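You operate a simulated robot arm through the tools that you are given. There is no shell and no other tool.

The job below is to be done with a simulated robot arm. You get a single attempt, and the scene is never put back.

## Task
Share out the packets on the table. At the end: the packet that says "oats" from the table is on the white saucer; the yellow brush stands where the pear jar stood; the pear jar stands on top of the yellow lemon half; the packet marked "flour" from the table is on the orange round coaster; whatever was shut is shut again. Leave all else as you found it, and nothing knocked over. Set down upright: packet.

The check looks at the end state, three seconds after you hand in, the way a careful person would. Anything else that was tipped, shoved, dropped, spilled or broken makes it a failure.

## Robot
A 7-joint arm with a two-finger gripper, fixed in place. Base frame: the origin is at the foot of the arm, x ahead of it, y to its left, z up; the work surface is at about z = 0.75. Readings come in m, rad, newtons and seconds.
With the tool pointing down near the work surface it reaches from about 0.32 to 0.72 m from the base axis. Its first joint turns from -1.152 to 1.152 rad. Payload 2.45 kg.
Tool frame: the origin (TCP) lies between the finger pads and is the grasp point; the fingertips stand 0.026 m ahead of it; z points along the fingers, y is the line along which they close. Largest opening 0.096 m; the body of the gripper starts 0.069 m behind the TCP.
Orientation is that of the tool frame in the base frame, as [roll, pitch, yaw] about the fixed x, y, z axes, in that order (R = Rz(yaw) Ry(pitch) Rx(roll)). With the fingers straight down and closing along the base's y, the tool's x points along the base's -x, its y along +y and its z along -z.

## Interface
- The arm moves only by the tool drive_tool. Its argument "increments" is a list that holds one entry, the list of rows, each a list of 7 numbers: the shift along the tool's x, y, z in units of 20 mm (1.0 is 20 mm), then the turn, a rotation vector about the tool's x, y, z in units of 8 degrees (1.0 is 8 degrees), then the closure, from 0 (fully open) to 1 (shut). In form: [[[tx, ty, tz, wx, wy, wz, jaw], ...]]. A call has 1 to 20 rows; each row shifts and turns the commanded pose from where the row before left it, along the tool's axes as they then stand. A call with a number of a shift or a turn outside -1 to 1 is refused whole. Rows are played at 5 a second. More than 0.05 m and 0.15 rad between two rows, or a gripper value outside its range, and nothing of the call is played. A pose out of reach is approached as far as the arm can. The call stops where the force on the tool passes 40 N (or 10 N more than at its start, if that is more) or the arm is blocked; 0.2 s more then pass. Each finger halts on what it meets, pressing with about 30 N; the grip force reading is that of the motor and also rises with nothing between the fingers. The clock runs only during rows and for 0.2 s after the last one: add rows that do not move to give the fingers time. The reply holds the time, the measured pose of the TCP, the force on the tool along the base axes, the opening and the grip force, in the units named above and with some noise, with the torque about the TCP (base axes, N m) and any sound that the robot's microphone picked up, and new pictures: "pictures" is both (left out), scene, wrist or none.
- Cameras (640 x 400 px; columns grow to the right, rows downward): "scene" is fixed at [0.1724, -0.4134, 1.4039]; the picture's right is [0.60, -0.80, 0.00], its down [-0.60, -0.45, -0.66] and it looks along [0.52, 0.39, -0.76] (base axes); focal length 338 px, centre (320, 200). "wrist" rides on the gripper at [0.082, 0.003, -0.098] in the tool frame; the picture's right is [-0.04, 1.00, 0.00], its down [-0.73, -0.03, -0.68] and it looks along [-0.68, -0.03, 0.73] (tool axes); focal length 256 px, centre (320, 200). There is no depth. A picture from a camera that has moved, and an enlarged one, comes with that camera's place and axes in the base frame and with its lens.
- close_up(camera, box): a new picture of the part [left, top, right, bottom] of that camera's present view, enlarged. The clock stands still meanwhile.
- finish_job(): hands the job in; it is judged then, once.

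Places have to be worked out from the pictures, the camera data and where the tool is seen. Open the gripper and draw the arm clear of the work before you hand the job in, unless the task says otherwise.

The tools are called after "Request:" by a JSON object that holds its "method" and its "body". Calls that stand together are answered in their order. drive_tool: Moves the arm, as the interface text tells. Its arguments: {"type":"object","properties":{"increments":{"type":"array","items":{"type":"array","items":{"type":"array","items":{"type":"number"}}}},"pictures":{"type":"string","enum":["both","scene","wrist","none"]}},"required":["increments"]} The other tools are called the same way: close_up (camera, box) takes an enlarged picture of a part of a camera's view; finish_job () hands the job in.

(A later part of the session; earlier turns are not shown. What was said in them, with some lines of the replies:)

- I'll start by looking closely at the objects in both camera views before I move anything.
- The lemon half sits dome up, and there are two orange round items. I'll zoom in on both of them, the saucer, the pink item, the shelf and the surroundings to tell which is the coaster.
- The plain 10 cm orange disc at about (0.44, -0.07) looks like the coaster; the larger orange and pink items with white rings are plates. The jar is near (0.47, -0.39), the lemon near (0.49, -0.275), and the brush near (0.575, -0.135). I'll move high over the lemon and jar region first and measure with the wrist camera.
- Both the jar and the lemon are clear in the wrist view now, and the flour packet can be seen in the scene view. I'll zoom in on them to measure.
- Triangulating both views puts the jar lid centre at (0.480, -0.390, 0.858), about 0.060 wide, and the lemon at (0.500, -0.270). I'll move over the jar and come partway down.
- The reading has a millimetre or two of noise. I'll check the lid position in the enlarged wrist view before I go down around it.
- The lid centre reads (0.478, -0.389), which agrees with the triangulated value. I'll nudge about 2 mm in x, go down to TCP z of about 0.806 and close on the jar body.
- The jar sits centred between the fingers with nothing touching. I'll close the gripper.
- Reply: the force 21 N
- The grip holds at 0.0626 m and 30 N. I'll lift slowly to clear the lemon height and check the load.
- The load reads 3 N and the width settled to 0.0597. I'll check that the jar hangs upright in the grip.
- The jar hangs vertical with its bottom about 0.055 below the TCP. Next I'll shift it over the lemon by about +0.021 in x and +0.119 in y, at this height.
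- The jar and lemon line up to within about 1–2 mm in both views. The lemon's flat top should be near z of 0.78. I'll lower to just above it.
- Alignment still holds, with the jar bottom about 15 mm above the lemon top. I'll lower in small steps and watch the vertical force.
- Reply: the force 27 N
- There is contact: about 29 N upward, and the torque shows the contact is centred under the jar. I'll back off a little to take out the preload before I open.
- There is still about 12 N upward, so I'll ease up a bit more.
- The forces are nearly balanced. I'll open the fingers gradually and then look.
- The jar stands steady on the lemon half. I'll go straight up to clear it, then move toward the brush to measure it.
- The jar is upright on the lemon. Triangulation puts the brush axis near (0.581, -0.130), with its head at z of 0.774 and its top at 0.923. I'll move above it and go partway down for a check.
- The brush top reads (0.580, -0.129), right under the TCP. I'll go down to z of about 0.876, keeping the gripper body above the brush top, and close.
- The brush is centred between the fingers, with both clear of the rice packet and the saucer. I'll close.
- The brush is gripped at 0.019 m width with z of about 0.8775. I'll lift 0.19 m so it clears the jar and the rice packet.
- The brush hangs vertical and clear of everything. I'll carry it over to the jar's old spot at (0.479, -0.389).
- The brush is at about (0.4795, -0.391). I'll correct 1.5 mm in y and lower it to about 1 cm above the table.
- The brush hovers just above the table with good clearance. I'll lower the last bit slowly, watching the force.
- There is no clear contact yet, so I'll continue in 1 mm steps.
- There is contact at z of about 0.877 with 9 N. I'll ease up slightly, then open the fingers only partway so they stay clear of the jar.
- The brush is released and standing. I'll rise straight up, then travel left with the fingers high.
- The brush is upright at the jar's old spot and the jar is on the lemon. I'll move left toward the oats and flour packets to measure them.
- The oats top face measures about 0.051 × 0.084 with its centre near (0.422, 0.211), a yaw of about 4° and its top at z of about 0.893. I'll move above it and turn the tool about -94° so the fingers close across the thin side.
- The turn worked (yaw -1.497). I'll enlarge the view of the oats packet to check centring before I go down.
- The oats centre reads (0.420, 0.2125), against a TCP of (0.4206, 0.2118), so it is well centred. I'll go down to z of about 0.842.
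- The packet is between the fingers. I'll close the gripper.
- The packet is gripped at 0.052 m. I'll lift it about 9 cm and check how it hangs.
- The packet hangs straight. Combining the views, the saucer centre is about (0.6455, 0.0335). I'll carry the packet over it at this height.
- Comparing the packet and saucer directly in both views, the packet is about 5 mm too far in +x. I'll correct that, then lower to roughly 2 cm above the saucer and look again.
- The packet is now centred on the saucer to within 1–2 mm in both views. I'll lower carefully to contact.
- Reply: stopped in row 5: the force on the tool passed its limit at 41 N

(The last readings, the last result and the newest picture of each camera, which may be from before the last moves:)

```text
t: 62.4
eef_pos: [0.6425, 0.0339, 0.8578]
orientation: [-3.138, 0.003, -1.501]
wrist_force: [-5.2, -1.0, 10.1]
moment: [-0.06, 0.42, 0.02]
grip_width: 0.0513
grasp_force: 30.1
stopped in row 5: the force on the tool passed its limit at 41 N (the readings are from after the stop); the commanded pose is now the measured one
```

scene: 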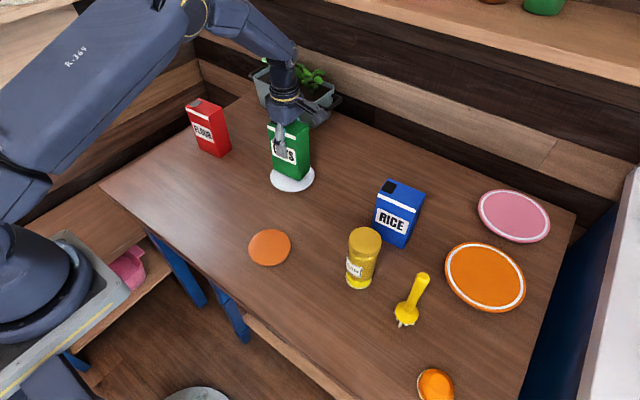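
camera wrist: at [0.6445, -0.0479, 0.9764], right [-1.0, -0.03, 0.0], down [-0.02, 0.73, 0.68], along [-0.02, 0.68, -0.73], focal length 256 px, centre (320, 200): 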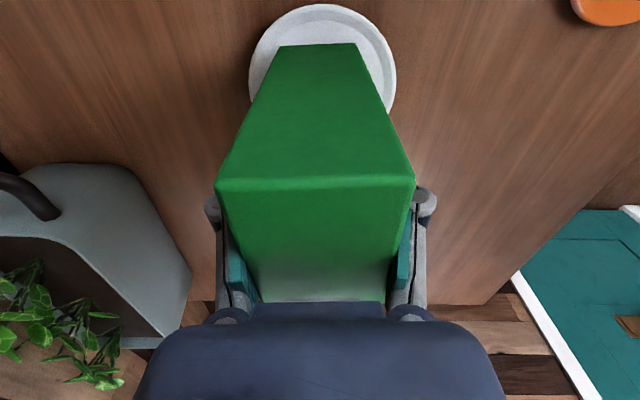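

Contact came at z of about 0.858, so the saucer surface is higher than I assumed. I'll look closely before releasing.

Request:
{"method": "drive_tool", "body": {"increments": [[[0, 0, 0, 0, 0, 0, 1]]], "pictures": "both"}}

Request:
{"method": "close_up", "body": {"camera": "scene", "box": [255, 130, 335, 200]}}

Request:
{"method": "close_up", "body": {"camera": "wrist", "box": [220, 0, 420, 125]}}

```text
t: 62.8
eef_pos: [0.6428, 0.0338, 0.8575]
orientation: [-3.136, -0.001, -1.498]
wrist_force: [-5.0, -0.3, 14.1]
moment: [-0.09, 0.51, 0.03]
grip_width: 0.0511
grasp_force: 29.7
camera wrist: at [0.6448, -0.0471, 0.9564], right [-1.0, -0.03, 0.0], down [-0.03, 0.73, 0.68], along [-0.02, 0.68, -0.73], focal length 256 px, centre (320, 200)
```

scene: 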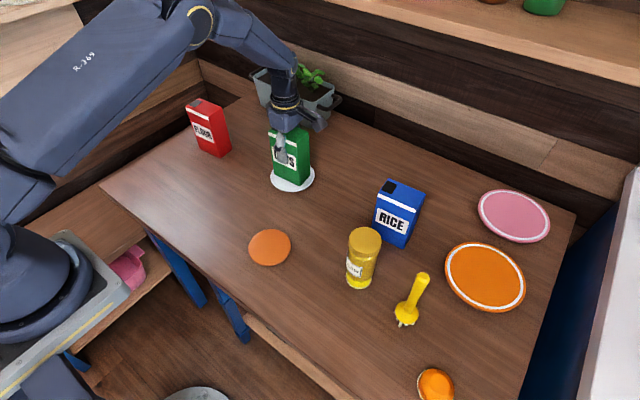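
wrist: 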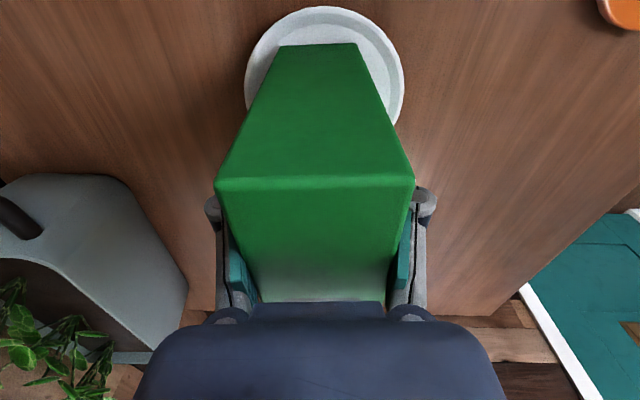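

```text
5.71 times, centred on (295, 165) of scene
camera zoom: at [0.172, -0.4134, 1.4039], right [0.6, -0.8, 0.0], down [-0.6, -0.45, -0.66], along [0.52, 0.39, -0.76], focal length 1932 px, centre (463, 400)
```

zoom: 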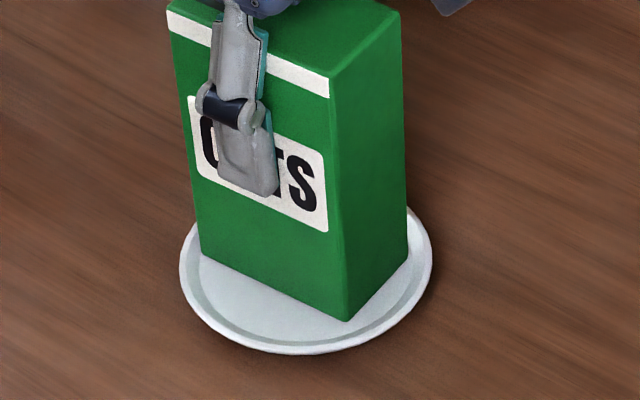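

```text
3.20 times, centred on (320, 62) of wrist
camera zoom: at [0.6448, -0.0471, 0.9564], right [-1.0, -0.03, 0.0], down [-0.03, 0.73, 0.68], along [-0.02, 0.68, -0.73], focal length 819 px, centre (320, 640)
```

zoom: 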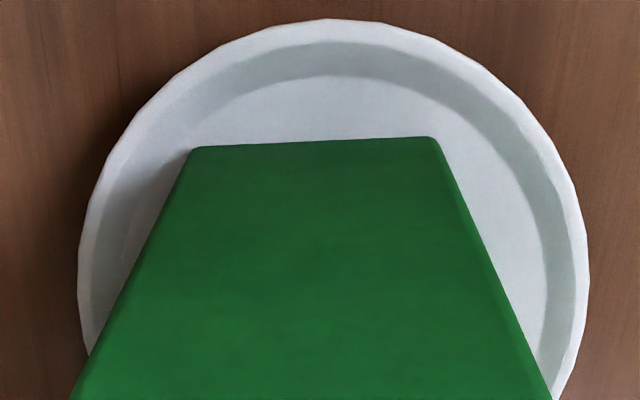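

The scene and wrist views both show the packet about 4–5 mm too far toward +x/+y, so its back corner rides on the rim. I'll raise it, shift it by (-4, -3) mm and re-check.

Request:
{"method": "drive_tool", "body": {"increments": [[[0, 0, -0.2, 0, 0, 0, 1], [0, 0, -0.3, 0, 0, 0, 1], [0.135, 0.21, 0, 0, 0, 0, 1], [0, 0, 0, 0, 0, 0, 1], [0, 0, 0, 0, 0, 0, 1]]], "pictures": "both"}}

Request:
{"method": "close_up", "body": {"camera": "scene", "box": [255, 130, 335, 200]}}

Request:
{"method": "close_up", "body": {"camera": "wrist", "box": [220, 0, 420, 125]}}

```text
t: 64.0
eef_pos: [0.6397, 0.0306, 0.8663]
orientation: [-3.137, 0.0, -1.5]
wrist_force: [0.6, -0.7, -0.8]
moment: [-0.05, -0.01, 0.03]
grip_width: 0.051
grasp_force: 30.6
camera wrist: at [0.6413, -0.05, 0.965], right [-1.0, -0.03, 0.0], down [-0.03, 0.73, 0.68], along [-0.02, 0.68, -0.73], focal length 256 px, centre (320, 200)
```

scene: 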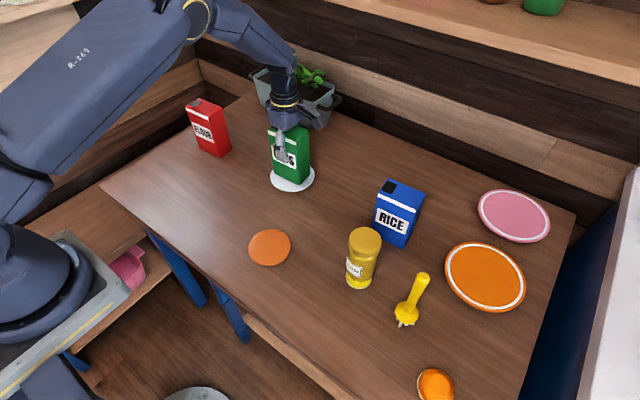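
wrist: 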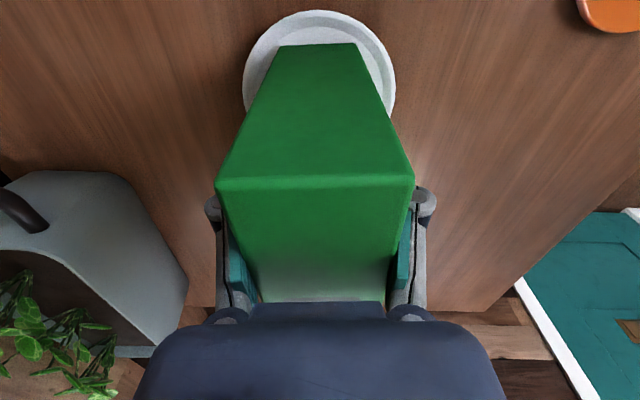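

```text
5.71 times, centred on (295, 165) of scene
camera zoom: at [0.1724, -0.4134, 1.4039], right [0.6, -0.8, 0.0], down [-0.6, -0.45, -0.66], along [0.52, 0.39, -0.76], focal length 1932 px, centre (463, 400)
```

zoom: 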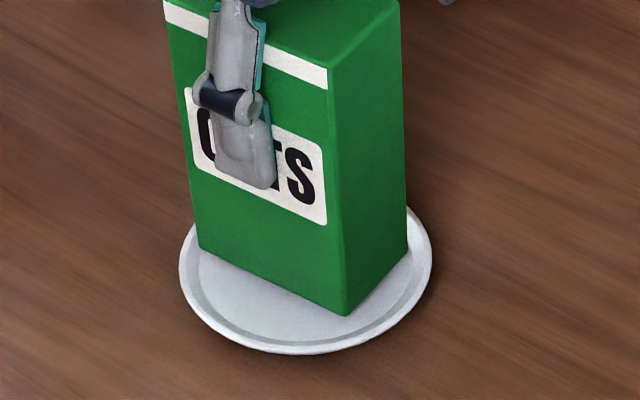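

```text
3.20 times, centred on (320, 62) of wrist
camera zoom: at [0.6413, -0.05, 0.965], right [-1.0, -0.03, 0.0], down [-0.03, 0.73, 0.68], along [-0.02, 0.68, -0.73], focal length 819 px, centre (320, 640)
```

zoom: 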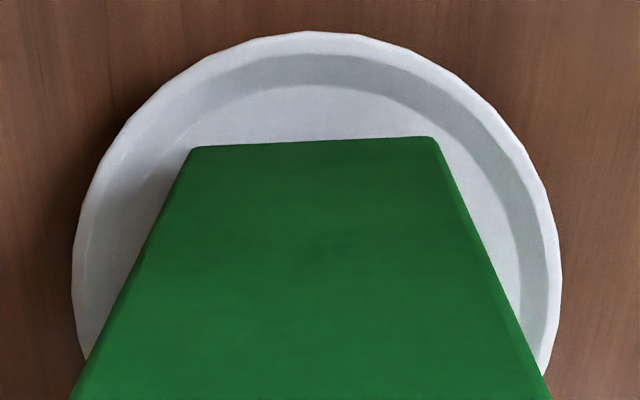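

All views now agree with a saucer surface near z of 0.764 centred at about (0.640, 0.031), and the packet is aligned to within about 1 mm. I'll take out the small residual tilt and lower gently.

Request:
{"method": "drive_tool", "body": {"increments": [[[0, 0, 0.1, -0.033, 0, 0, 1], [0, 0, 0.1, 0, 0, 0, 1], [0, 0, 0.1, 0, 0, 0, 1], [0, 0, 0, 0, 0, 0, 1]]], "pictures": "none"}}

```text
t: 65.0
eef_pos: [0.6379, 0.0317, 0.8616]
orientation: [3.142, 0.0, -1.497]
wrist_force: [-0.4, 1.1, -2.1]
moment: [-0.01, -0.01, 0.02]
grip_width: 0.0511
grasp_force: 30.1
```

Request:
{"method": "drive_tool", "body": {"increments": [[[0, 0, 0.05, 0, 0, 0, 1], [0, 0, 0.05, 0, 0, 0, 1], [0, 0, 0, 0, 0, 0, 1]]], "pictures": "none"}}

```text
t: 65.8
eef_pos: [0.6389, 0.0304, 0.8593]
orientation: [3.14, 0.0, -1.499]
wrist_force: [-0.1, -0.2, -1.9]
moment: [0.02, -0.03, -0.01]
grip_width: 0.0512
grasp_force: 30.1
```

There's still no contact at z of 0.8593. I'll continue down in 1 mm steps.

Request:
{"method": "drive_tool", "body": {"increments": [[[0, 0, 0.05, 0, 0, 0, 1], [0, 0, 0.03, 0, 0, 0, 1], [0, 0, 0, 0, 0, 0, 1]]], "pictures": "none"}}

```text
t: 66.6
eef_pos: [0.638, 0.0312, 0.8579]
orientation: [-3.139, 0.0, -1.5]
wrist_force: [-3.4, -0.2, 13.0]
moment: [-0.05, 0.29, 0.05]
grip_width: 0.0512
grasp_force: 30.0
```

Contact again at z of about 0.858, centred and even, so it is the flat of the saucer. I'll ease up about 1 mm, check the force, then release.

Request:
{"method": "drive_tool", "body": {"increments": [[[0, 0, -0.045, 0, 0, 0, 1], [0, 0, 0, 0, 0, 0, 1]]], "pictures": "none"}}

```text
t: 67.2
eef_pos: [0.6382, 0.0305, 0.8581]
orientation: [-3.141, 0.0, -1.497]
wrist_force: [2.3, -0.2, 5.7]
moment: [0.02, -0.23, -0.01]
grip_width: 0.0512
grasp_force: 30.2
```

Request:
{"method": "drive_tool", "body": {"increments": [[[0, 0, -0.025, 0, 0, 0, 1], [0, 0, 0, 0, 0, 0, 0.44], [0, 0, 0, 0, 0, 0, 0.4], [0, 0, 0, 0, 0, 0, 0.3], [0, 0, 0, 0, 0, 0, 0.15], [0, 0, 0, 0, 0, 0, 0.1], [0, 0, 0, 0, 0, 0, 0.1]]], "pictures": "both"}}

Request:
{"method": "close_up", "body": {"camera": "scene", "box": [255, 110, 335, 200]}}

```text
t: 68.8
eef_pos: [0.6377, 0.0296, 0.8598]
orientation: [3.141, 0.0, -1.5]
wrist_force: [0.4, 0.2, 0.1]
moment: [0.01, 0.02, 0.0]
grip_width: 0.0863
grasp_force: 0.1
camera wrist: at [0.6409, -0.0505, 0.9575], right [-1.0, -0.03, 0.0], down [-0.02, 0.73, 0.68], along [-0.02, 0.68, -0.73], focal length 256 px, centre (320, 200)
```

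scene: 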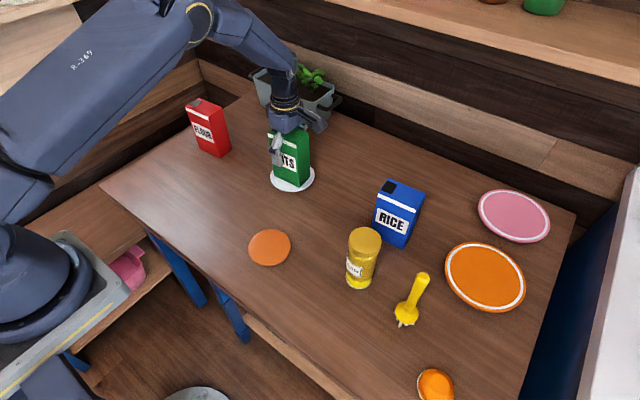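
wrist: 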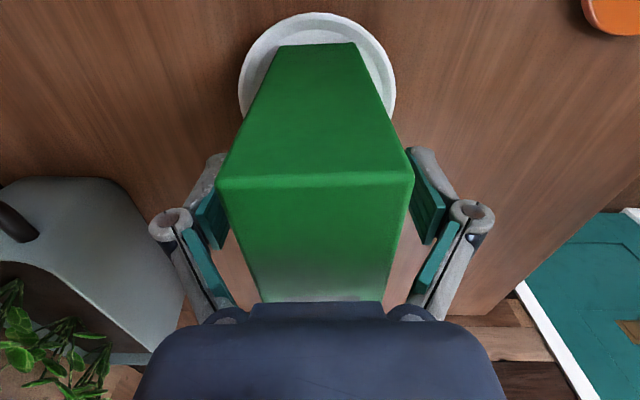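

```text
4.44 times, centred on (295, 155) of scene
camera zoom: at [0.1724, -0.4134, 1.4039], right [0.6, -0.8, 0.0], down [-0.6, -0.45, -0.66], along [0.52, 0.39, -0.76], focal length 1503 px, centre (431, 400)
```

zoom: 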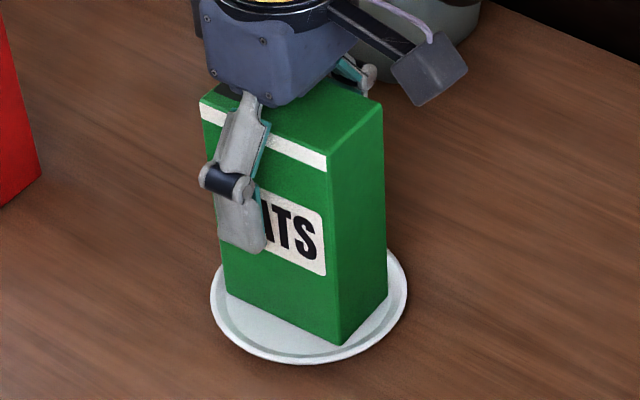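

The oats packet stands on the saucer. I'll rise straight up and move toward the flour packet to measure it.

Request:
{"method": "drive_tool", "body": {"increments": [[[0, 0, -0.5, 0, 0, 0, 0.1], [0, 0, -1, 0, 0, 0, 0.1], [0, 0, -1, 0, 0, 0, 0], [0, 0, -1, 0, 0, 0, 0], [0, 0, -1, 0, 0, 0, 0], [0, 0, -1, 0, 0, 0, 0], [0, 0, -1, 0, 0, 0, 0], [0, 0, -1, 0, 0, 0, 0], [0, 0, -0.5, 0, 0, 0, 0], [-0.95, 0.136, 0, 0, 0, 0, 0], [-0.95, 0.136, 0, 0, 0, 0, 0], [-0.95, 0.136, 0, 0, 0, 0, 0], [-0.95, 0.136, 0, 0, 0, 0, 0], [-0.95, 0.136, 0, 0, 0, 0, 0], [-0.95, 0.136, 0, 0, 0, 0, 0], [-0.95, 0.136, 0, 0, 0, 0, 0], [-0.95, 0.136, 0, 0, 0, 0, 0], [0, 0, 0, 0, 0, 0, 0], [0, 0, 0, 0, 0, 0, 0]]], "pictures": "both"}}

Request:
{"method": "close_up", "body": {"camera": "scene", "box": [255, 110, 335, 200]}}

Request:
{"method": "close_up", "body": {"camera": "wrist", "box": [240, 40, 400, 200]}}

```text
t: 72.8
eef_pos: [0.6064, 0.1809, 1.0183]
orientation: [3.141, -0.001, -1.5]
wrist_force: [0.2, -1.1, 0.5]
moment: [-0.01, -0.01, 0.01]
grip_width: 0.0962
grasp_force: 0.1
camera wrist: at [0.6093, 0.0992, 1.1169], right [-1.0, -0.03, 0.0], down [-0.02, 0.73, 0.68], along [-0.02, 0.68, -0.73], focal length 256 px, centre (320, 200)
```

scene: 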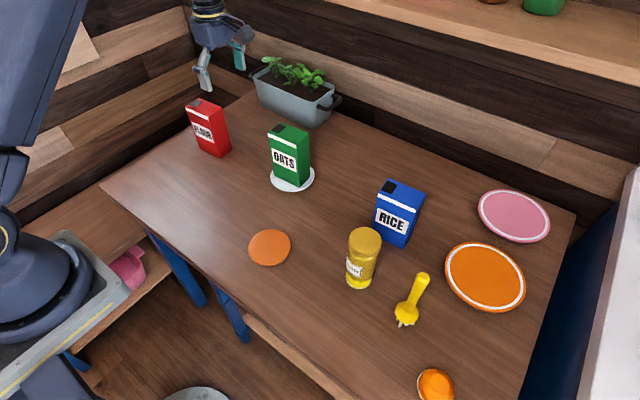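
wrist: 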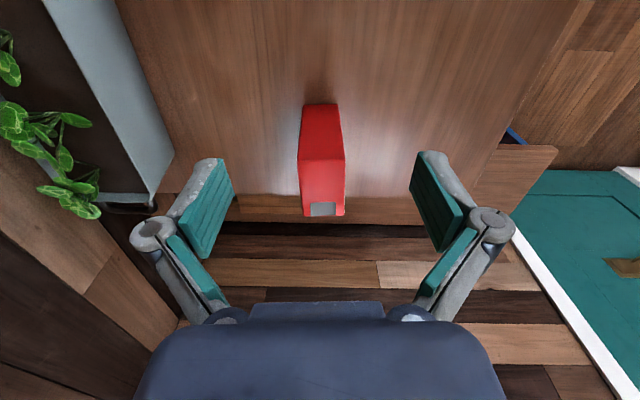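

```text
4.44 times, centred on (295, 155) of scene
camera zoom: at [0.1724, -0.4134, 1.4039], right [0.6, -0.8, 0.0], down [-0.6, -0.45, -0.66], along [0.52, 0.39, -0.76], focal length 1503 px, centre (431, 400)
```

zoom: 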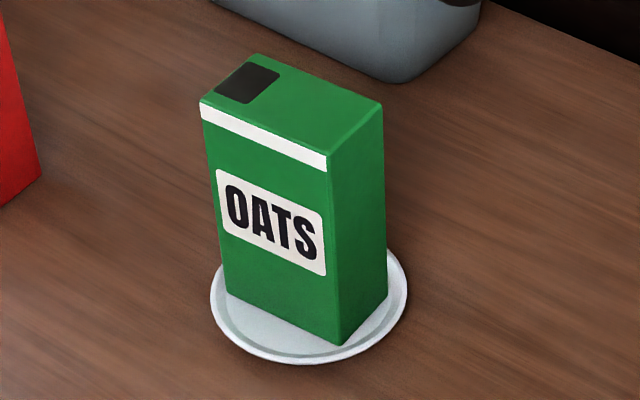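

```text
2.50 times, centred on (320, 120) of wrist
camera zoom: at [0.6093, 0.0992, 1.1169], right [-1.0, -0.03, 0.0], down [-0.02, 0.73, 0.68], along [-0.02, 0.68, -0.73], focal length 640 px, centre (320, 400)
```

zoom: 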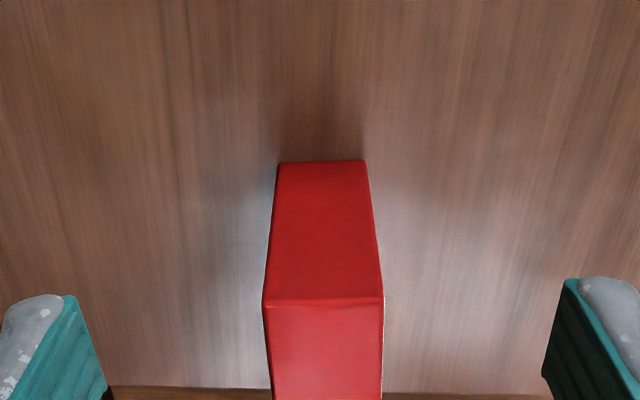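

The oats packet is upright on the saucer. The flour's near face runs from about (0.579, 0.250) to (0.628, 0.253). I'll zoom in on its top face to get the centre and yaw.

Request:
{"method": "close_up", "body": {"camera": "wrist", "box": [270, 90, 380, 230]}}

Request:
{"method": "close_up", "body": {"camera": "scene", "box": [170, 85, 250, 165]}}

```text
2.86 times, centred on (325, 160) of wrist
camera zoom: at [0.6093, 0.0992, 1.1169], right [-1.0, -0.03, 0.0], down [-0.02, 0.73, 0.68], along [-0.02, 0.68, -0.73], focal length 731 px, centre (306, 314)
```

zoom: 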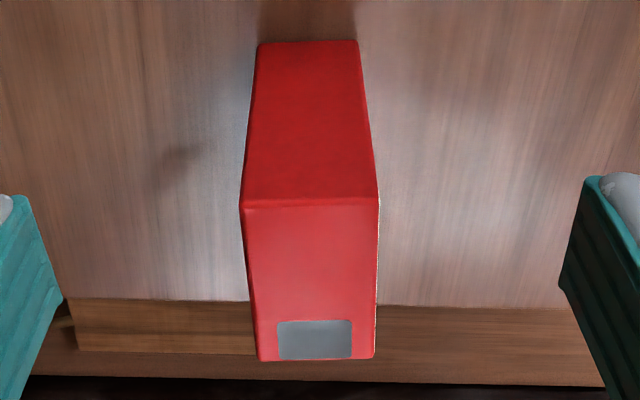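

```text
5.00 times, centred on (210, 125) of scene
camera zoom: at [0.1724, -0.4134, 1.4039], right [0.6, -0.8, 0.0], down [-0.6, -0.45, -0.66], along [0.52, 0.39, -0.76], focal length 1690 px, centre (870, 575)
```

zoom: 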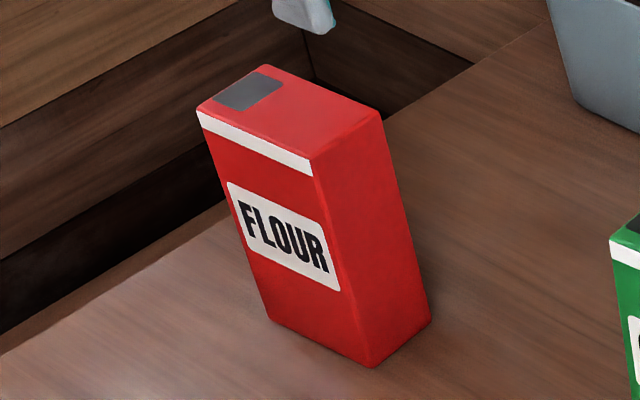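

The flour centre is (0.6005, 0.296), its yaw is about 3.8° (matching the tool), and its top is at z of about 0.89. I'll move above it.

Request:
{"method": "drive_tool", "body": {"increments": [[[-0.96, -0.018, 0, 0, 0, 0, 0], [-0.96, -0.018, 0, 0, 0, 0, 0], [-0.96, -0.018, 0, 0, 0, 0, 0], [-0.96, -0.018, 0, 0, 0, 0, 0], [-0.96, -0.018, 0, 0, 0, 0, 0], [-0.96, -0.018, 0, 0, 0, 0, 0], [0, 0, 0, 0, 0, 0, 0], [0, 0, 0, 0, 0, 0, 0]]], "pictures": "both"}}

Request:
{"method": "close_up", "body": {"camera": "wrist", "box": [250, 0, 410, 130]}}

```text
t: 74.6
eef_pos: [0.5995, 0.2958, 1.0185]
orientation: [3.14, -0.001, -1.5]
wrist_force: [0.7, 0.4, -0.3]
moment: [0.0, -0.01, -0.01]
grip_width: 0.096
grasp_force: 0.2
camera wrist: at [0.6023, 0.2148, 1.1181], right [-1.0, -0.03, 0.0], down [-0.02, 0.73, 0.68], along [-0.02, 0.68, -0.73], focal length 256 px, centre (320, 200)
```

scene: 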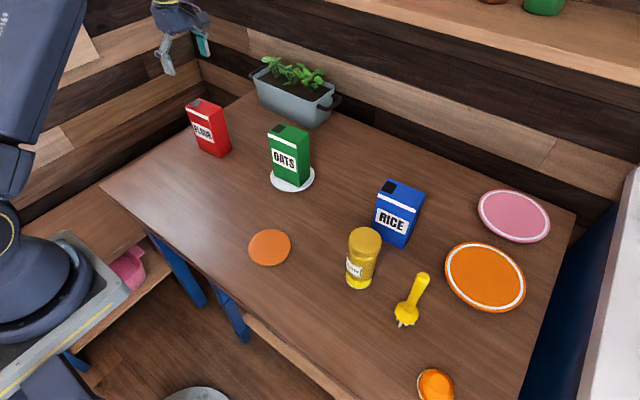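
wrist: 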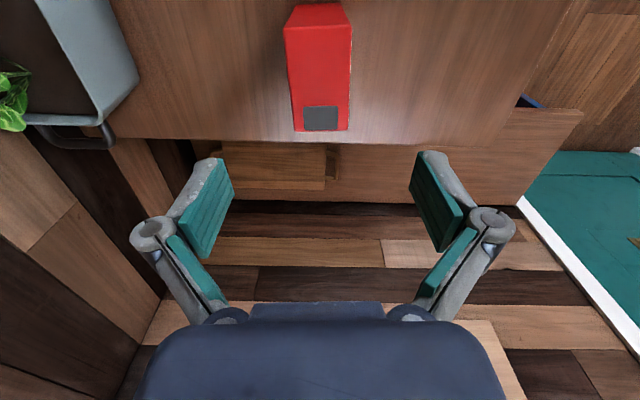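

```text
3.08 times, centred on (330, 65) of wrist
camera zoom: at [0.6023, 0.2148, 1.1181], right [-1.0, -0.03, 0.0], down [-0.02, 0.73, 0.68], along [-0.02, 0.68, -0.73], focal length 788 px, centre (289, 615)
```

zoom: 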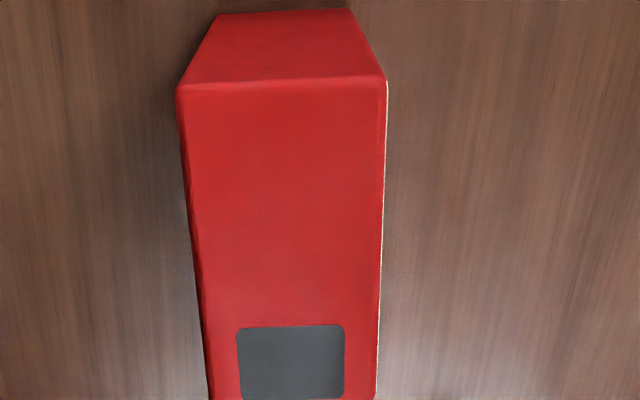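

The flour sits right under the tool. I'll go down to z of about 0.842.

Request:
{"method": "drive_tool", "body": {"increments": [[[0, 0, 0.98, 0, 0, 0, 0], [0, 0, 0.98, 0, 0, 0, 0], [0, 0, 0.98, 0, 0, 0, 0], [0, 0, 0.98, 0, 0, 0, 0], [0, 0, 0.98, 0, 0, 0, 0], [0, 0, 0.98, 0, 0, 0, 0], [0, 0, 0.98, 0, 0, 0, 0], [0, 0, 0.98, 0, 0, 0, 0], [0, 0, 0.98, 0, 0, 0, 0], [0, 0, 0, 0, 0, 0, 0]]], "pictures": "both"}}

```text
t: 76.8
eef_pos: [0.5993, 0.2941, 0.8444]
orientation: [-3.141, -0.001, -1.498]
wrist_force: [0.5, 0.5, -0.5]
moment: [-0.03, -0.02, -0.02]
grip_width: 0.0961
grasp_force: 0.0
camera wrist: at [0.6021, 0.2136, 0.942], right [-1.0, -0.03, 0.0], down [-0.02, 0.73, 0.68], along [-0.02, 0.68, -0.73], focal length 256 px, centre (320, 200)
```

scene: 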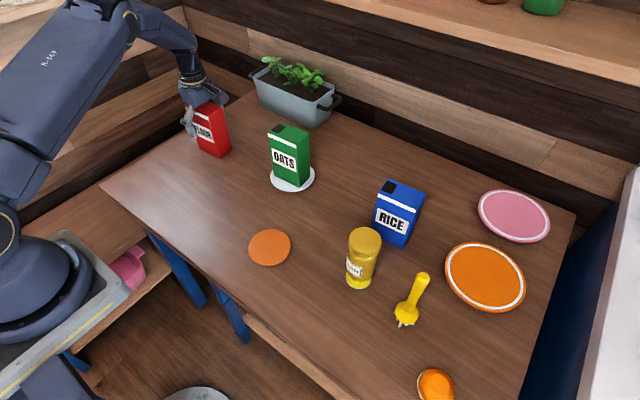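
wrist: 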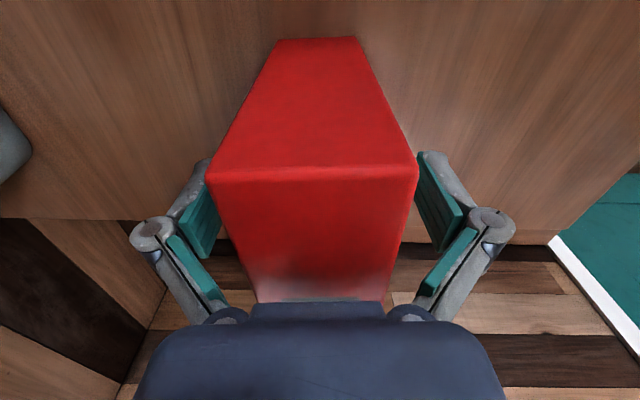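

The packet is about 2.5 mm nearer than the TCP along its width. I'll make that small correction and close the gripper.

Request:
{"method": "drive_tool", "body": {"increments": [[[0.13, -0.04, 0, 0, 0, 0, 0], [0, 0, 0, 0, 0, 0, 0.3], [0, 0, 0, 0, 0, 0, 0.45], [0, 0, 0, 0, 0, 0, 1], [0, 0, 0, 0, 0, 0, 1], [0, 0, 0, 0, 0, 0, 1], [0, 0, 0, 0, 0, 0, 1]]], "pictures": "wrist"}}

```text
t: 78.4
eef_pos: [0.6001, 0.2917, 0.8441]
orientation: [3.141, 0.002, -1.499]
wrist_force: [-0.5, 0.0, -0.1]
moment: [0.06, -0.03, 0.01]
grip_width: 0.0525
grasp_force: 30.0
camera wrist: at [0.6033, 0.2116, 0.9419], right [-1.0, -0.03, 0.0], down [-0.02, 0.73, 0.68], along [-0.02, 0.68, -0.73], focal length 256 px, centre (320, 200)
```

wrist: 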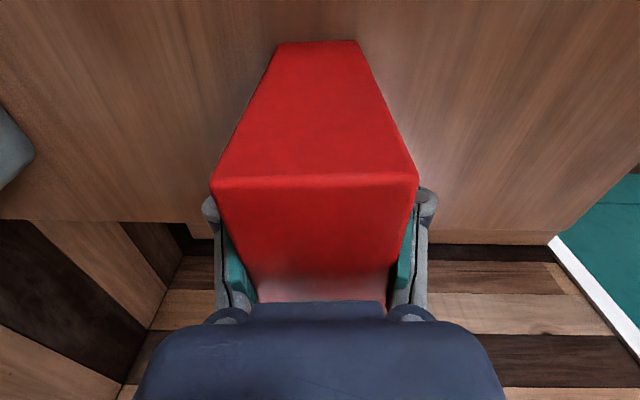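

The flour is gripped at 0.0525 m. I'll lift it 9 cm and then carry it toward the coaster, which triangulates to (0.442, -0.069) with its top near z of 0.76.

Request:
{"method": "drive_tool", "body": {"increments": [[[0, 0, -0.25, 0, 0, 0, 1], [0, 0, -0.5, 0, 0, 0, 1], [0, 0, -1, 0, 0, 0, 1], [0, 0, -1, 0, 0, 0, 1], [0, 0, -1, 0, 0, 0, 1], [0, 0, -0.75, 0, 0, 0, 1], [0, 0, 0, 0, 0, 0, 1]]], "pictures": "both"}}

```text
t: 80.0
eef_pos: [0.6002, 0.2923, 0.932]
orientation: [3.138, 0.001, -1.498]
wrist_force: [0.1, 0.2, -2.8]
moment: [0.02, -0.02, 0.01]
grip_width: 0.0511
grasp_force: 29.9
camera wrist: at [0.6032, 0.2118, 1.0305], right [-1.0, -0.03, 0.0], down [-0.02, 0.73, 0.68], along [-0.02, 0.68, -0.73], focal length 256 px, centre (320, 200)
```

scene: 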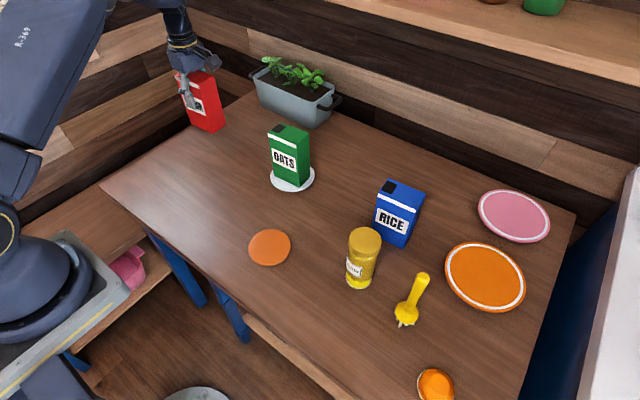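
wrist: 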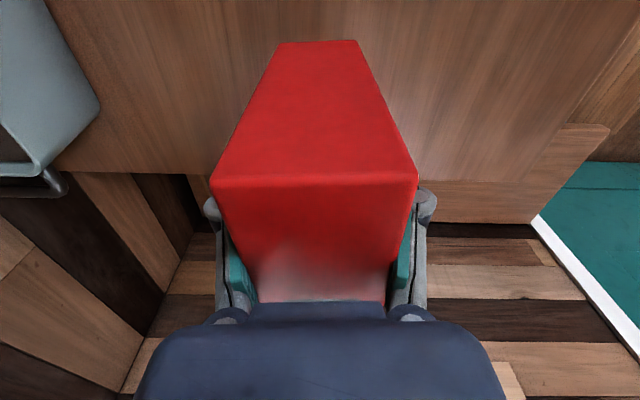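

The flour hangs straight with a steady grip. I'll carry it to the coaster at this height; the straight path stays well clear of the oats.

Request:
{"method": "drive_tool", "body": {"increments": [[[0.9706, 0.5106, 0, 0, 0, 0, 1], [0.9706, 0.5106, 0, 0, 0, 0, 1], [0.9706, 0.5106, 0, 0, 0, 0, 1], [0.9706, 0.5106, 0, 0, 0, 0, 1], [0.9706, 0.5106, 0, 0, 0, 0, 1], [0.9706, 0.5106, 0, 0, 0, 0, 1], [0.9706, 0.5106, 0, 0, 0, 0, 1], [0.9706, 0.5106, 0, 0, 0, 0, 1], [0.9706, 0.5106, 0, 0, 0, 0, 1], [0.9706, 0.5106, 0, 0, 0, 0, 1], [0.9706, 0.5106, 0, 0, 0, 0, 1], [0.9706, 0.5106, 0, 0, 0, 0, 1], [0.9706, 0.5106, 0, 0, 0, 0, 1], [0.9706, 0.5106, 0, 0, 0, 0, 1], [0.9706, 0.5106, 0, 0, 0, 0, 1], [0.9706, 0.5106, 0, 0, 0, 0, 1], [0.9706, 0.5106, 0, 0, 0, 0, 1], [0.9706, 0.5106, 0, 0, 0, 0, 1], [0, 0, 0, 0, 0, 0, 1], [0, 0, 0, 0, 0, 0, 1]]], "pictures": "both"}}

Request:
{"method": "close_up", "body": {"camera": "scene", "box": [220, 170, 330, 280]}}

Request:
{"method": "close_up", "body": {"camera": "wrist", "box": [220, 0, 420, 125]}}

```text
t: 84.2
eef_pos: [0.4421, -0.0674, 0.9322]
orientation: [-3.141, 0.001, -1.499]
wrist_force: [0.0, -0.3, -2.6]
moment: [0.01, -0.01, -0.04]
grip_width: 0.0514
grasp_force: 29.9
camera wrist: at [0.4461, -0.1474, 1.031], right [-1.0, -0.03, 0.0], down [-0.02, 0.73, 0.68], along [-0.02, 0.68, -0.73], focal length 256 px, centre (320, 200)
```

scene: 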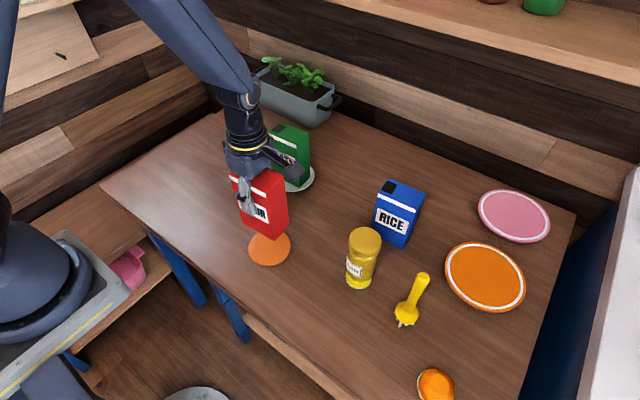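
wrist: 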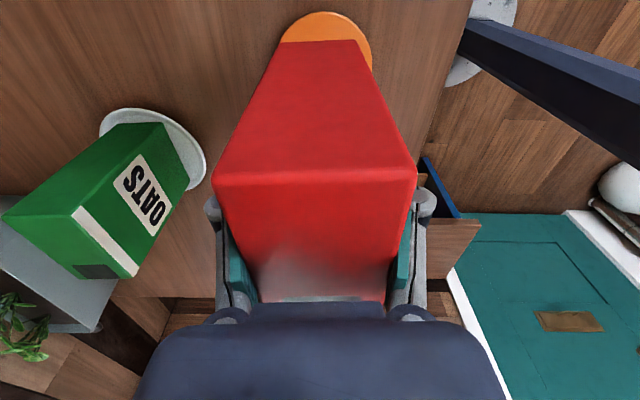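

```text
3.64 times, centred on (275, 225) of scene
camera zoom: at [0.1724, -0.4134, 1.4039], right [0.6, -0.8, 0.0], down [-0.6, -0.45, -0.66], along [0.52, 0.39, -0.76], focal length 1230 px, centre (484, 109)
```

zoom: 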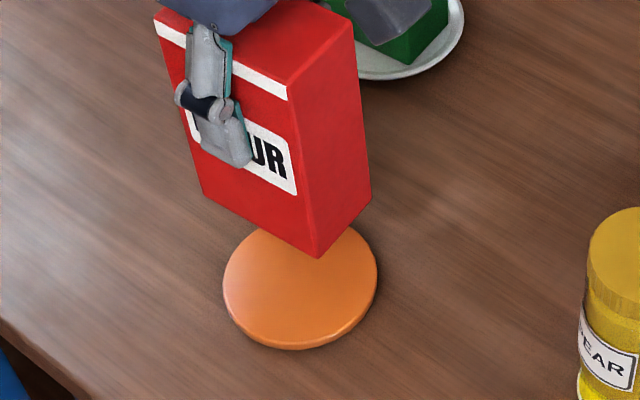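

```text
3.20 times, centred on (320, 62) of wrist
camera zoom: at [0.4461, -0.1474, 1.031], right [-1.0, -0.03, 0.0], down [-0.02, 0.73, 0.68], along [-0.02, 0.68, -0.73], focal length 819 px, centre (320, 640)
```

zoom: 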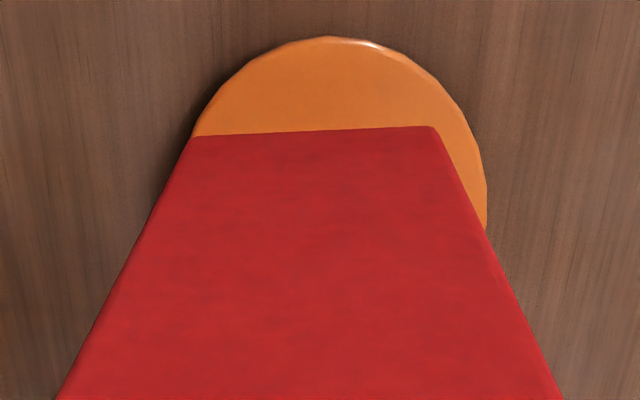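

The packet is within about 2.5 mm of the coaster centre. I'll make a small x correction and lower to about 2 cm above the coaster.

Request:
{"method": "drive_tool", "body": {"increments": [[[0, 0.12, 0, 0, 0, 0, 1], [0, 0, 0.75, 0, 0, 0, 1], [0, 0, 0.75, 0, 0, 0, 1], [0, 0, 0.75, 0, 0, 0, 1], [0, 0, 0.6, 0, 0, 0, 1], [0, 0, 0, 0, 0, 0, 1], [0, 0, 0, 0, 0, 0, 1]]], "pictures": "both"}}

Request:
{"method": "close_up", "body": {"camera": "scene", "box": [220, 170, 330, 280]}}

Request:
{"method": "close_up", "body": {"camera": "wrist", "box": [220, 0, 420, 125]}}

```text
t: 85.8
eef_pos: [0.4402, -0.0685, 0.8757]
orientation: [3.141, 0.001, -1.497]
wrist_force: [0.4, 0.0, -2.1]
moment: [0.02, -0.01, 0.03]
grip_width: 0.0512
grasp_force: 29.7
camera wrist: at [0.4441, -0.1489, 0.9738], right [-1.0, -0.03, 0.0], down [-0.02, 0.73, 0.68], along [-0.02, 0.68, -0.73], focal length 256 px, centre (320, 200)
```

scene: 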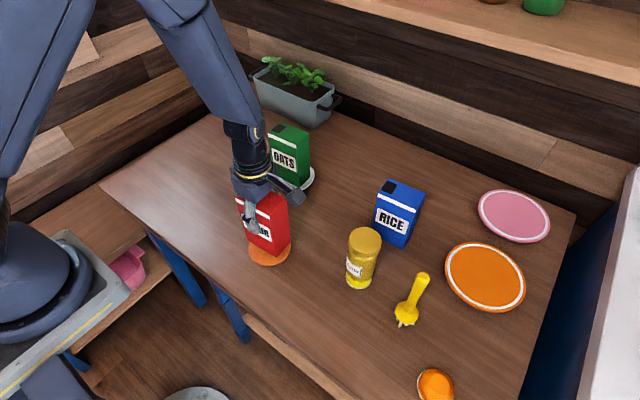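
wrist: 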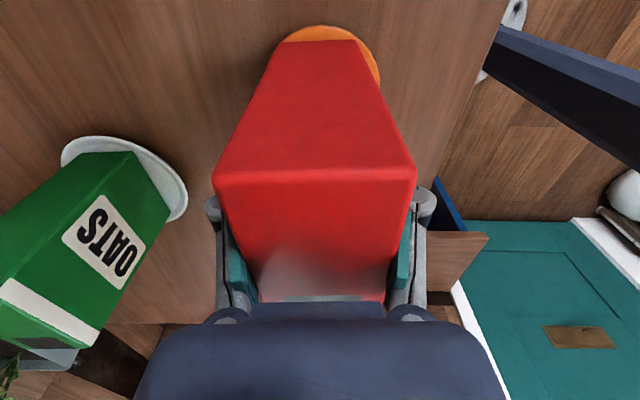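

```text
3.64 times, centred on (275, 225) of scene
camera zoom: at [0.1724, -0.4134, 1.4039], right [0.6, -0.8, 0.0], down [-0.6, -0.45, -0.66], along [0.52, 0.39, -0.76], focal length 1230 px, centre (484, 109)
```

zoom: 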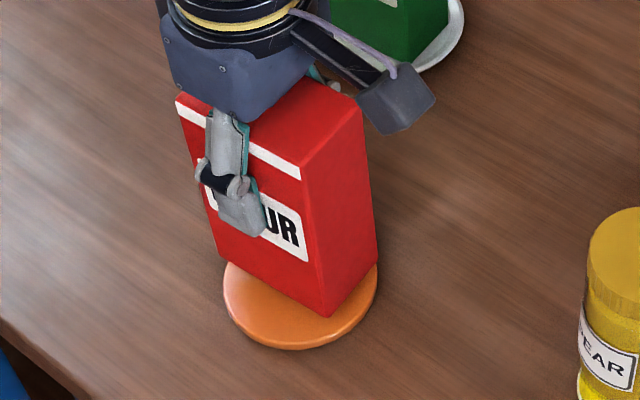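

```text
3.20 times, centred on (320, 62) of wrist
camera zoom: at [0.4441, -0.1489, 0.9738], right [-1.0, -0.03, 0.0], down [-0.02, 0.73, 0.68], along [-0.02, 0.68, -0.73], focal length 819 px, centre (320, 640)
```

zoom: 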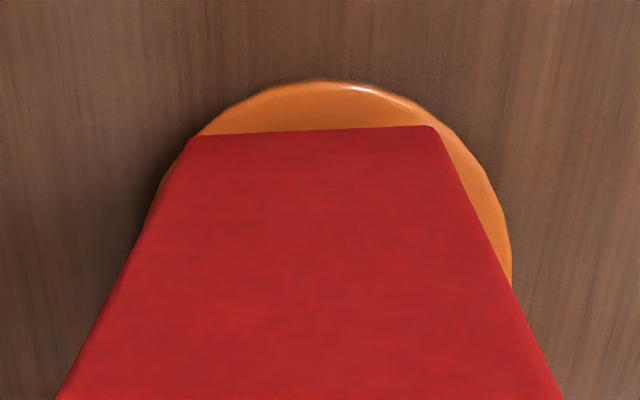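

The scene view says it is aligned; the wrist view suggests about 2.5 mm more in -x, so I'll take half of that. Then I'll lower in small steps to contact.

Request:
{"method": "drive_tool", "body": {"increments": [[[0, 0.06, 0.2, 0, 0, 0, 1], [0, 0, 0.3, 0, 0, 0, 1], [0, 0, 0.15, 0, 0, 0, 1], [0, 0, 0.1, 0, 0, 0, 1], [0, 0, 0, 0, 0, 0, 1]]], "pictures": "none"}}

```text
t: 87.0
eef_pos: [0.4406, -0.0697, 0.8613]
orientation: [-3.141, 0.0, -1.498]
wrist_force: [-1.3, 0.7, -2.3]
moment: [0.03, -0.03, 0.0]
grip_width: 0.0511
grasp_force: 30.3
```

Request:
{"method": "drive_tool", "body": {"increments": [[[0, 0, 0.08, 0, 0, 0, 1], [0, 0, 0.06, 0, 0, 0, 1], [0, 0, 0, 0, 0, 0, 1]]], "pictures": "none"}}

```text
t: 87.8
eef_pos: [0.4411, -0.0698, 0.8571]
orientation: [3.141, 0.001, -1.498]
wrist_force: [-0.1, -0.2, -1.4]
moment: [0.02, 0.02, 0.02]
grip_width: 0.0512
grasp_force: 30.1
```

There's still no contact at z of 0.857. I'll continue in roughly 1 mm steps.

Request:
{"method": "drive_tool", "body": {"increments": [[[0, 0, 0.06, 0, 0, 0, 1], [0, 0, 0.05, 0, 0, 0, 1], [0, 0, 0, 0, 0, 0, 1]]], "pictures": "none"}}

```text
t: 88.6
eef_pos: [0.4404, -0.0701, 0.8551]
orientation: [-3.138, -0.002, -1.499]
wrist_force: [-5.6, 1.9, 38.1]
moment: [0.26, 0.48, 0.1]
grip_width: 0.0511
grasp_force: 30.7
```

Contact is made, with about 40 N pressing. I'll ease up to unload before releasing.

Request:
{"method": "drive_tool", "body": {"increments": [[[0, 0, -0.04, 0, 0, 0, 1], [0, 0, -0.03, 0, 0, 0, 1], [0, 0, 0, 0, 0, 0, 1]]], "pictures": "none"}}

```text
t: 89.4
eef_pos: [0.4397, -0.0697, 0.8561]
orientation: [-3.141, -0.001, -1.498]
wrist_force: [3.3, -1.7, 4.8]
moment: [-0.13, -0.29, -0.02]
grip_width: 0.051
grasp_force: 29.8
```

Request:
{"method": "drive_tool", "body": {"increments": [[[0, 0, -0.015, 0, 0, 0, 1], [0, 0, 0, 0, 0, 0, 0.44], [0, 0, 0, 0, 0, 0, 0.4], [0, 0, 0, 0, 0, 0, 0.3], [0, 0, 0, 0, 0, 0, 0.15], [0, 0, 0, 0, 0, 0, 0.1], [0, 0, 0, 0, 0, 0, 0.1]]], "pictures": "both"}}

Request:
{"method": "close_up", "body": {"camera": "scene", "box": [220, 170, 330, 280]}}

```text
t: 91.0
eef_pos: [0.4385, -0.0687, 0.8559]
orientation: [-3.14, -0.001, -1.499]
wrist_force: [-0.5, -0.3, 0.7]
moment: [-0.05, -0.03, 0.0]
grip_width: 0.0864
grasp_force: 0.1
camera wrist: at [0.4422, -0.1496, 0.955], right [-1.0, -0.03, 0.0], down [-0.02, 0.73, 0.68], along [-0.02, 0.68, -0.73], focal length 256 px, centre (320, 200)
```

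scene: 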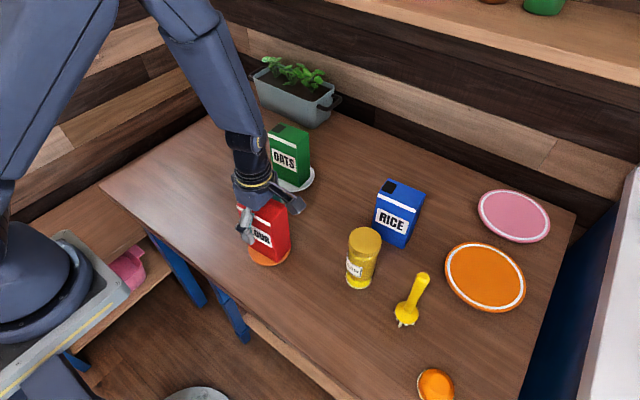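
wrist: 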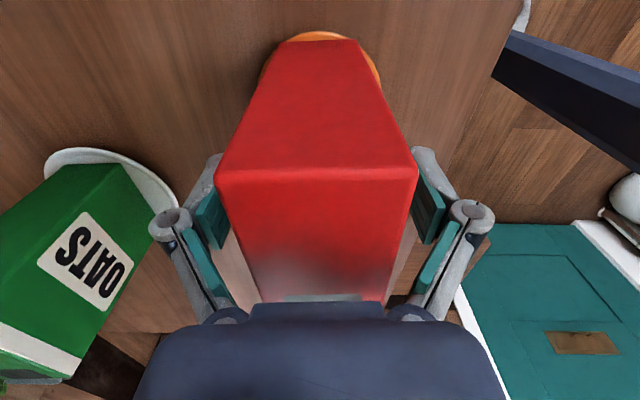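

```text
3.64 times, centred on (275, 225) of scene
camera zoom: at [0.1724, -0.4134, 1.4039], right [0.6, -0.8, 0.0], down [-0.6, -0.45, -0.66], along [0.52, 0.39, -0.76], focal length 1230 px, centre (484, 109)
```

zoom: 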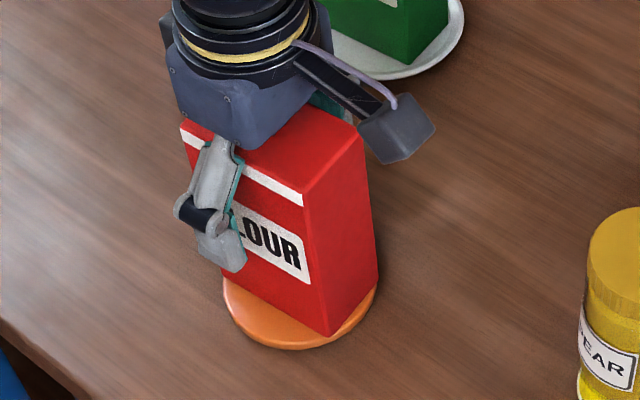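

The flour stands on the coaster and is released. I'll rise straight up well clear and check the whole scene.

Request:
{"method": "drive_tool", "body": {"increments": [[[0, 0, -0.5, 0, 0, 0, 0.1], [0, 0, -1, 0, 0, 0, 0.1], [0, 0, -1, 0, 0, 0, 0], [0, 0, -1, 0, 0, 0, 0], [0, 0, -1, 0, 0, 0, 0], [0, 0, -1, 0, 0, 0, 0], [0, 0, -1, 0, 0, 0, 0], [0, 0, -1, 0, 0, 0, 0], [0, 0, -1, 0, 0, 0, 0], [0, 0, -1, 0, 0, 0, 0], [0, 0, 0, 0, 0, 0, 0]]], "pictures": "both"}}

Request:
{"method": "close_up", "body": {"camera": "scene", "box": [220, 170, 330, 280]}}

Request:
{"method": "close_up", "body": {"camera": "scene", "box": [320, 200, 480, 340]}}

```text
t: 93.4
eef_pos: [0.4403, -0.068, 1.0474]
orientation: [-3.141, 0.001, -1.499]
wrist_force: [1.2, -0.9, 0.1]
moment: [-0.02, 0.03, -0.02]
grip_width: 0.0959
grasp_force: 0.1
camera wrist: at [0.442, -0.1487, 1.1462], right [-1.0, -0.03, 0.0], down [-0.02, 0.73, 0.68], along [-0.02, 0.68, -0.73], focal length 256 px, centre (320, 200)
```

scene: 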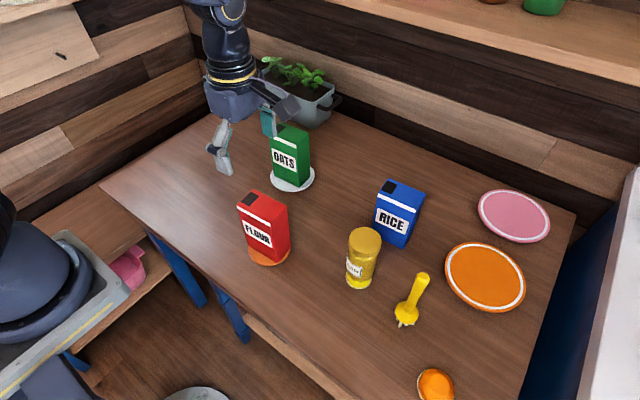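
wrist: 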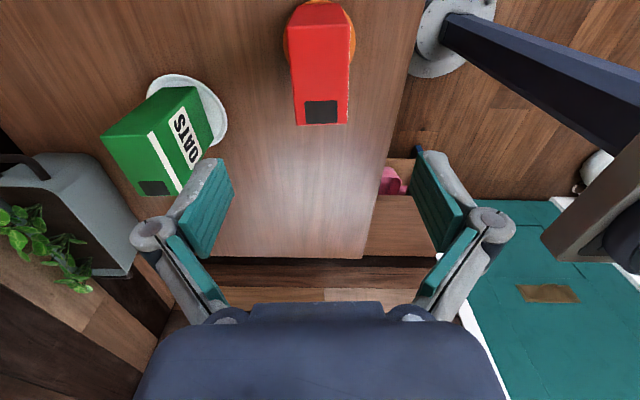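

```text
3.64 times, centred on (275, 225) of scene
camera zoom: at [0.1724, -0.4134, 1.4039], right [0.6, -0.8, 0.0], down [-0.6, -0.45, -0.66], along [0.52, 0.39, -0.76], focal length 1230 px, centre (484, 109)
```

zoom: 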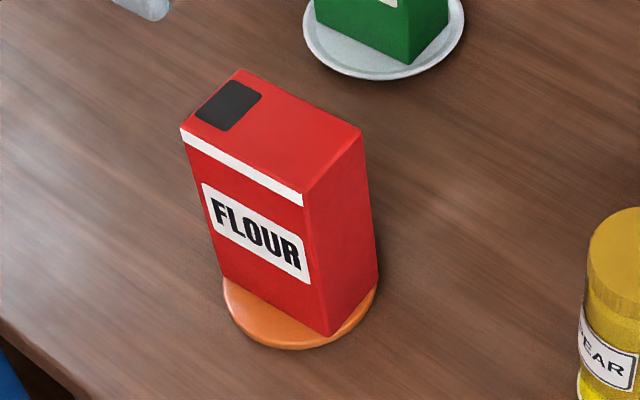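

```text
2.86 times, centred on (400, 270) of scene
camera zoom: at [0.1724, -0.4134, 1.4039], right [0.6, -0.8, 0.0], down [-0.6, -0.45, -0.66], along [0.52, 0.39, -0.76], focal length 966 px, centre (91, 0)
```

zoom: 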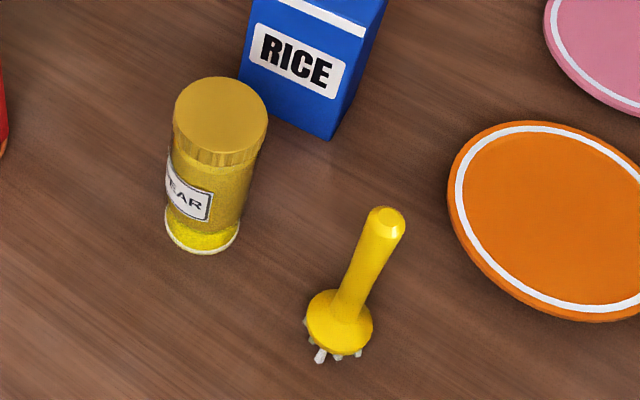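

All four items are in place and upright, and nothing else has moved. I'll draw the arm sideways over the empty part of the table, with the gripper open.

Request:
{"method": "drive_tool", "body": {"increments": [[[-1, -0.072, -0.3, 0, 0, 0, 0], [-1, -0.072, -0.3, 0, 0, 0, 0], [-1, -0.072, 0, 0, 0, 0, 0], [-1, -0.072, 0, 0, 0, 0, 0], [-1, -0.072, 0, 0, 0, 0, 0], [-1, -0.072, 0, 0, 0, 0, 0], [-1, -0.072, 0, 0, 0, 0, 0], [-1, -0.072, 0, 0, 0, 0, 0], [-1, -0.072, 0, 0, 0, 0, 0], [-1, -0.072, 0, 0, 0, 0, 0], [-1, -0.072, 0, 0, 0, 0, 0], [0, 0, 0, 0, 0, 0, 0], [0, 0, 0, 0, 0, 0, 0]]], "pictures": "both"}}

Request:
{"method": "close_up", "body": {"camera": "scene", "box": [220, 100, 460, 340]}}

```text
t: 96.2
eef_pos: [0.4409, 0.1518, 1.0608]
orientation: [-3.141, 0.0, -1.501]
wrist_force: [0.6, -0.1, 0.6]
moment: [-0.03, 0.0, -0.03]
grip_width: 0.0959
grasp_force: 0.1
camera wrist: at [0.4434, 0.071, 1.1592], right [-1.0, -0.03, 0.0], down [-0.02, 0.73, 0.68], along [-0.02, 0.68, -0.73], focal length 256 px, centre (320, 200)
```

scene: 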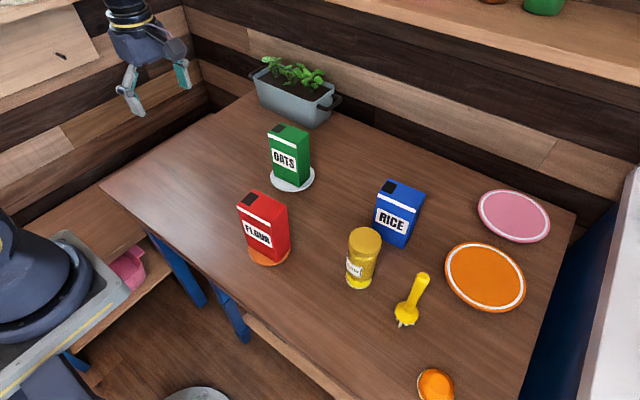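
wrist: 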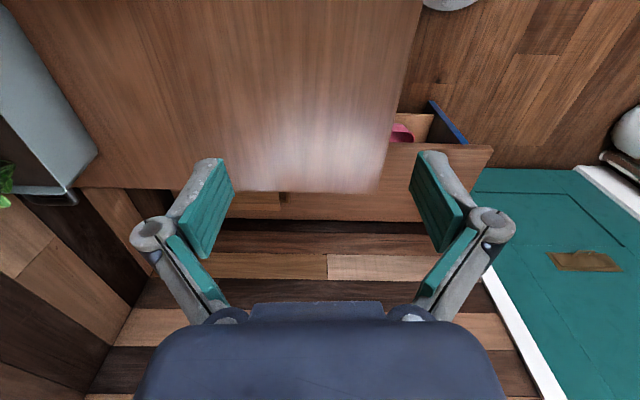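

```text
1.67 times, centred on (340, 220) of scene
camera zoom: at [0.1724, -0.4134, 1.4039], right [0.6, -0.8, 0.0], down [-0.6, -0.45, -0.66], along [0.52, 0.39, -0.76], focal length 564 px, centre (287, 167)
```

zoom: 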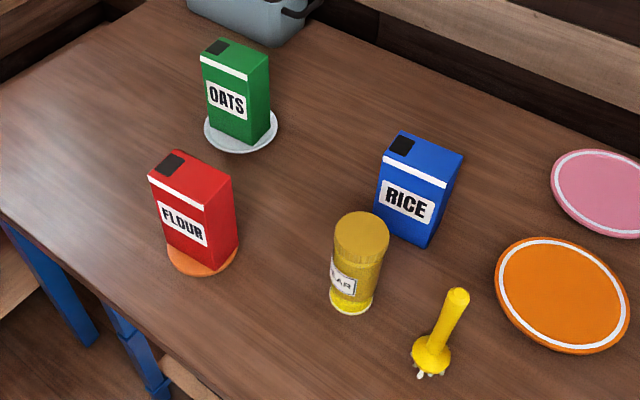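

The final pictures show the oats on the white saucer, the flour on the orange coaster, the pear jar on the lemon half and the brush standing where the jar was. Nothing else was disturbed, and the arm is clear with the gripper open, so I'm handing the job in.

Request:
{"method": "finish_job", "body": {}}

```text
The job is handed in.
```

The job is handed in, and everything you asked for is in place. In the last pictures everything stands upright and nothing has been knocked over:

- **Oats:** the packet stands on the white saucer.
- **Flour:** the packet stands on the plain orange disc. I took that as the "orange round coaster", because the other orange item is larger and has a white ring like a plate.
- **Pear jar:** it stands on top of the yellow lemon half.
- **Yellow brush:** it stands where the pear jar was.

I did not open anything. A drawer with a pink item in it looked open from the start, so I left it as it was.

The oats packet first touched down slightly off-centre on the saucer and the arm stopped on its force limit. I lifted it, recentred it and set it down again; the saucer did not shift.
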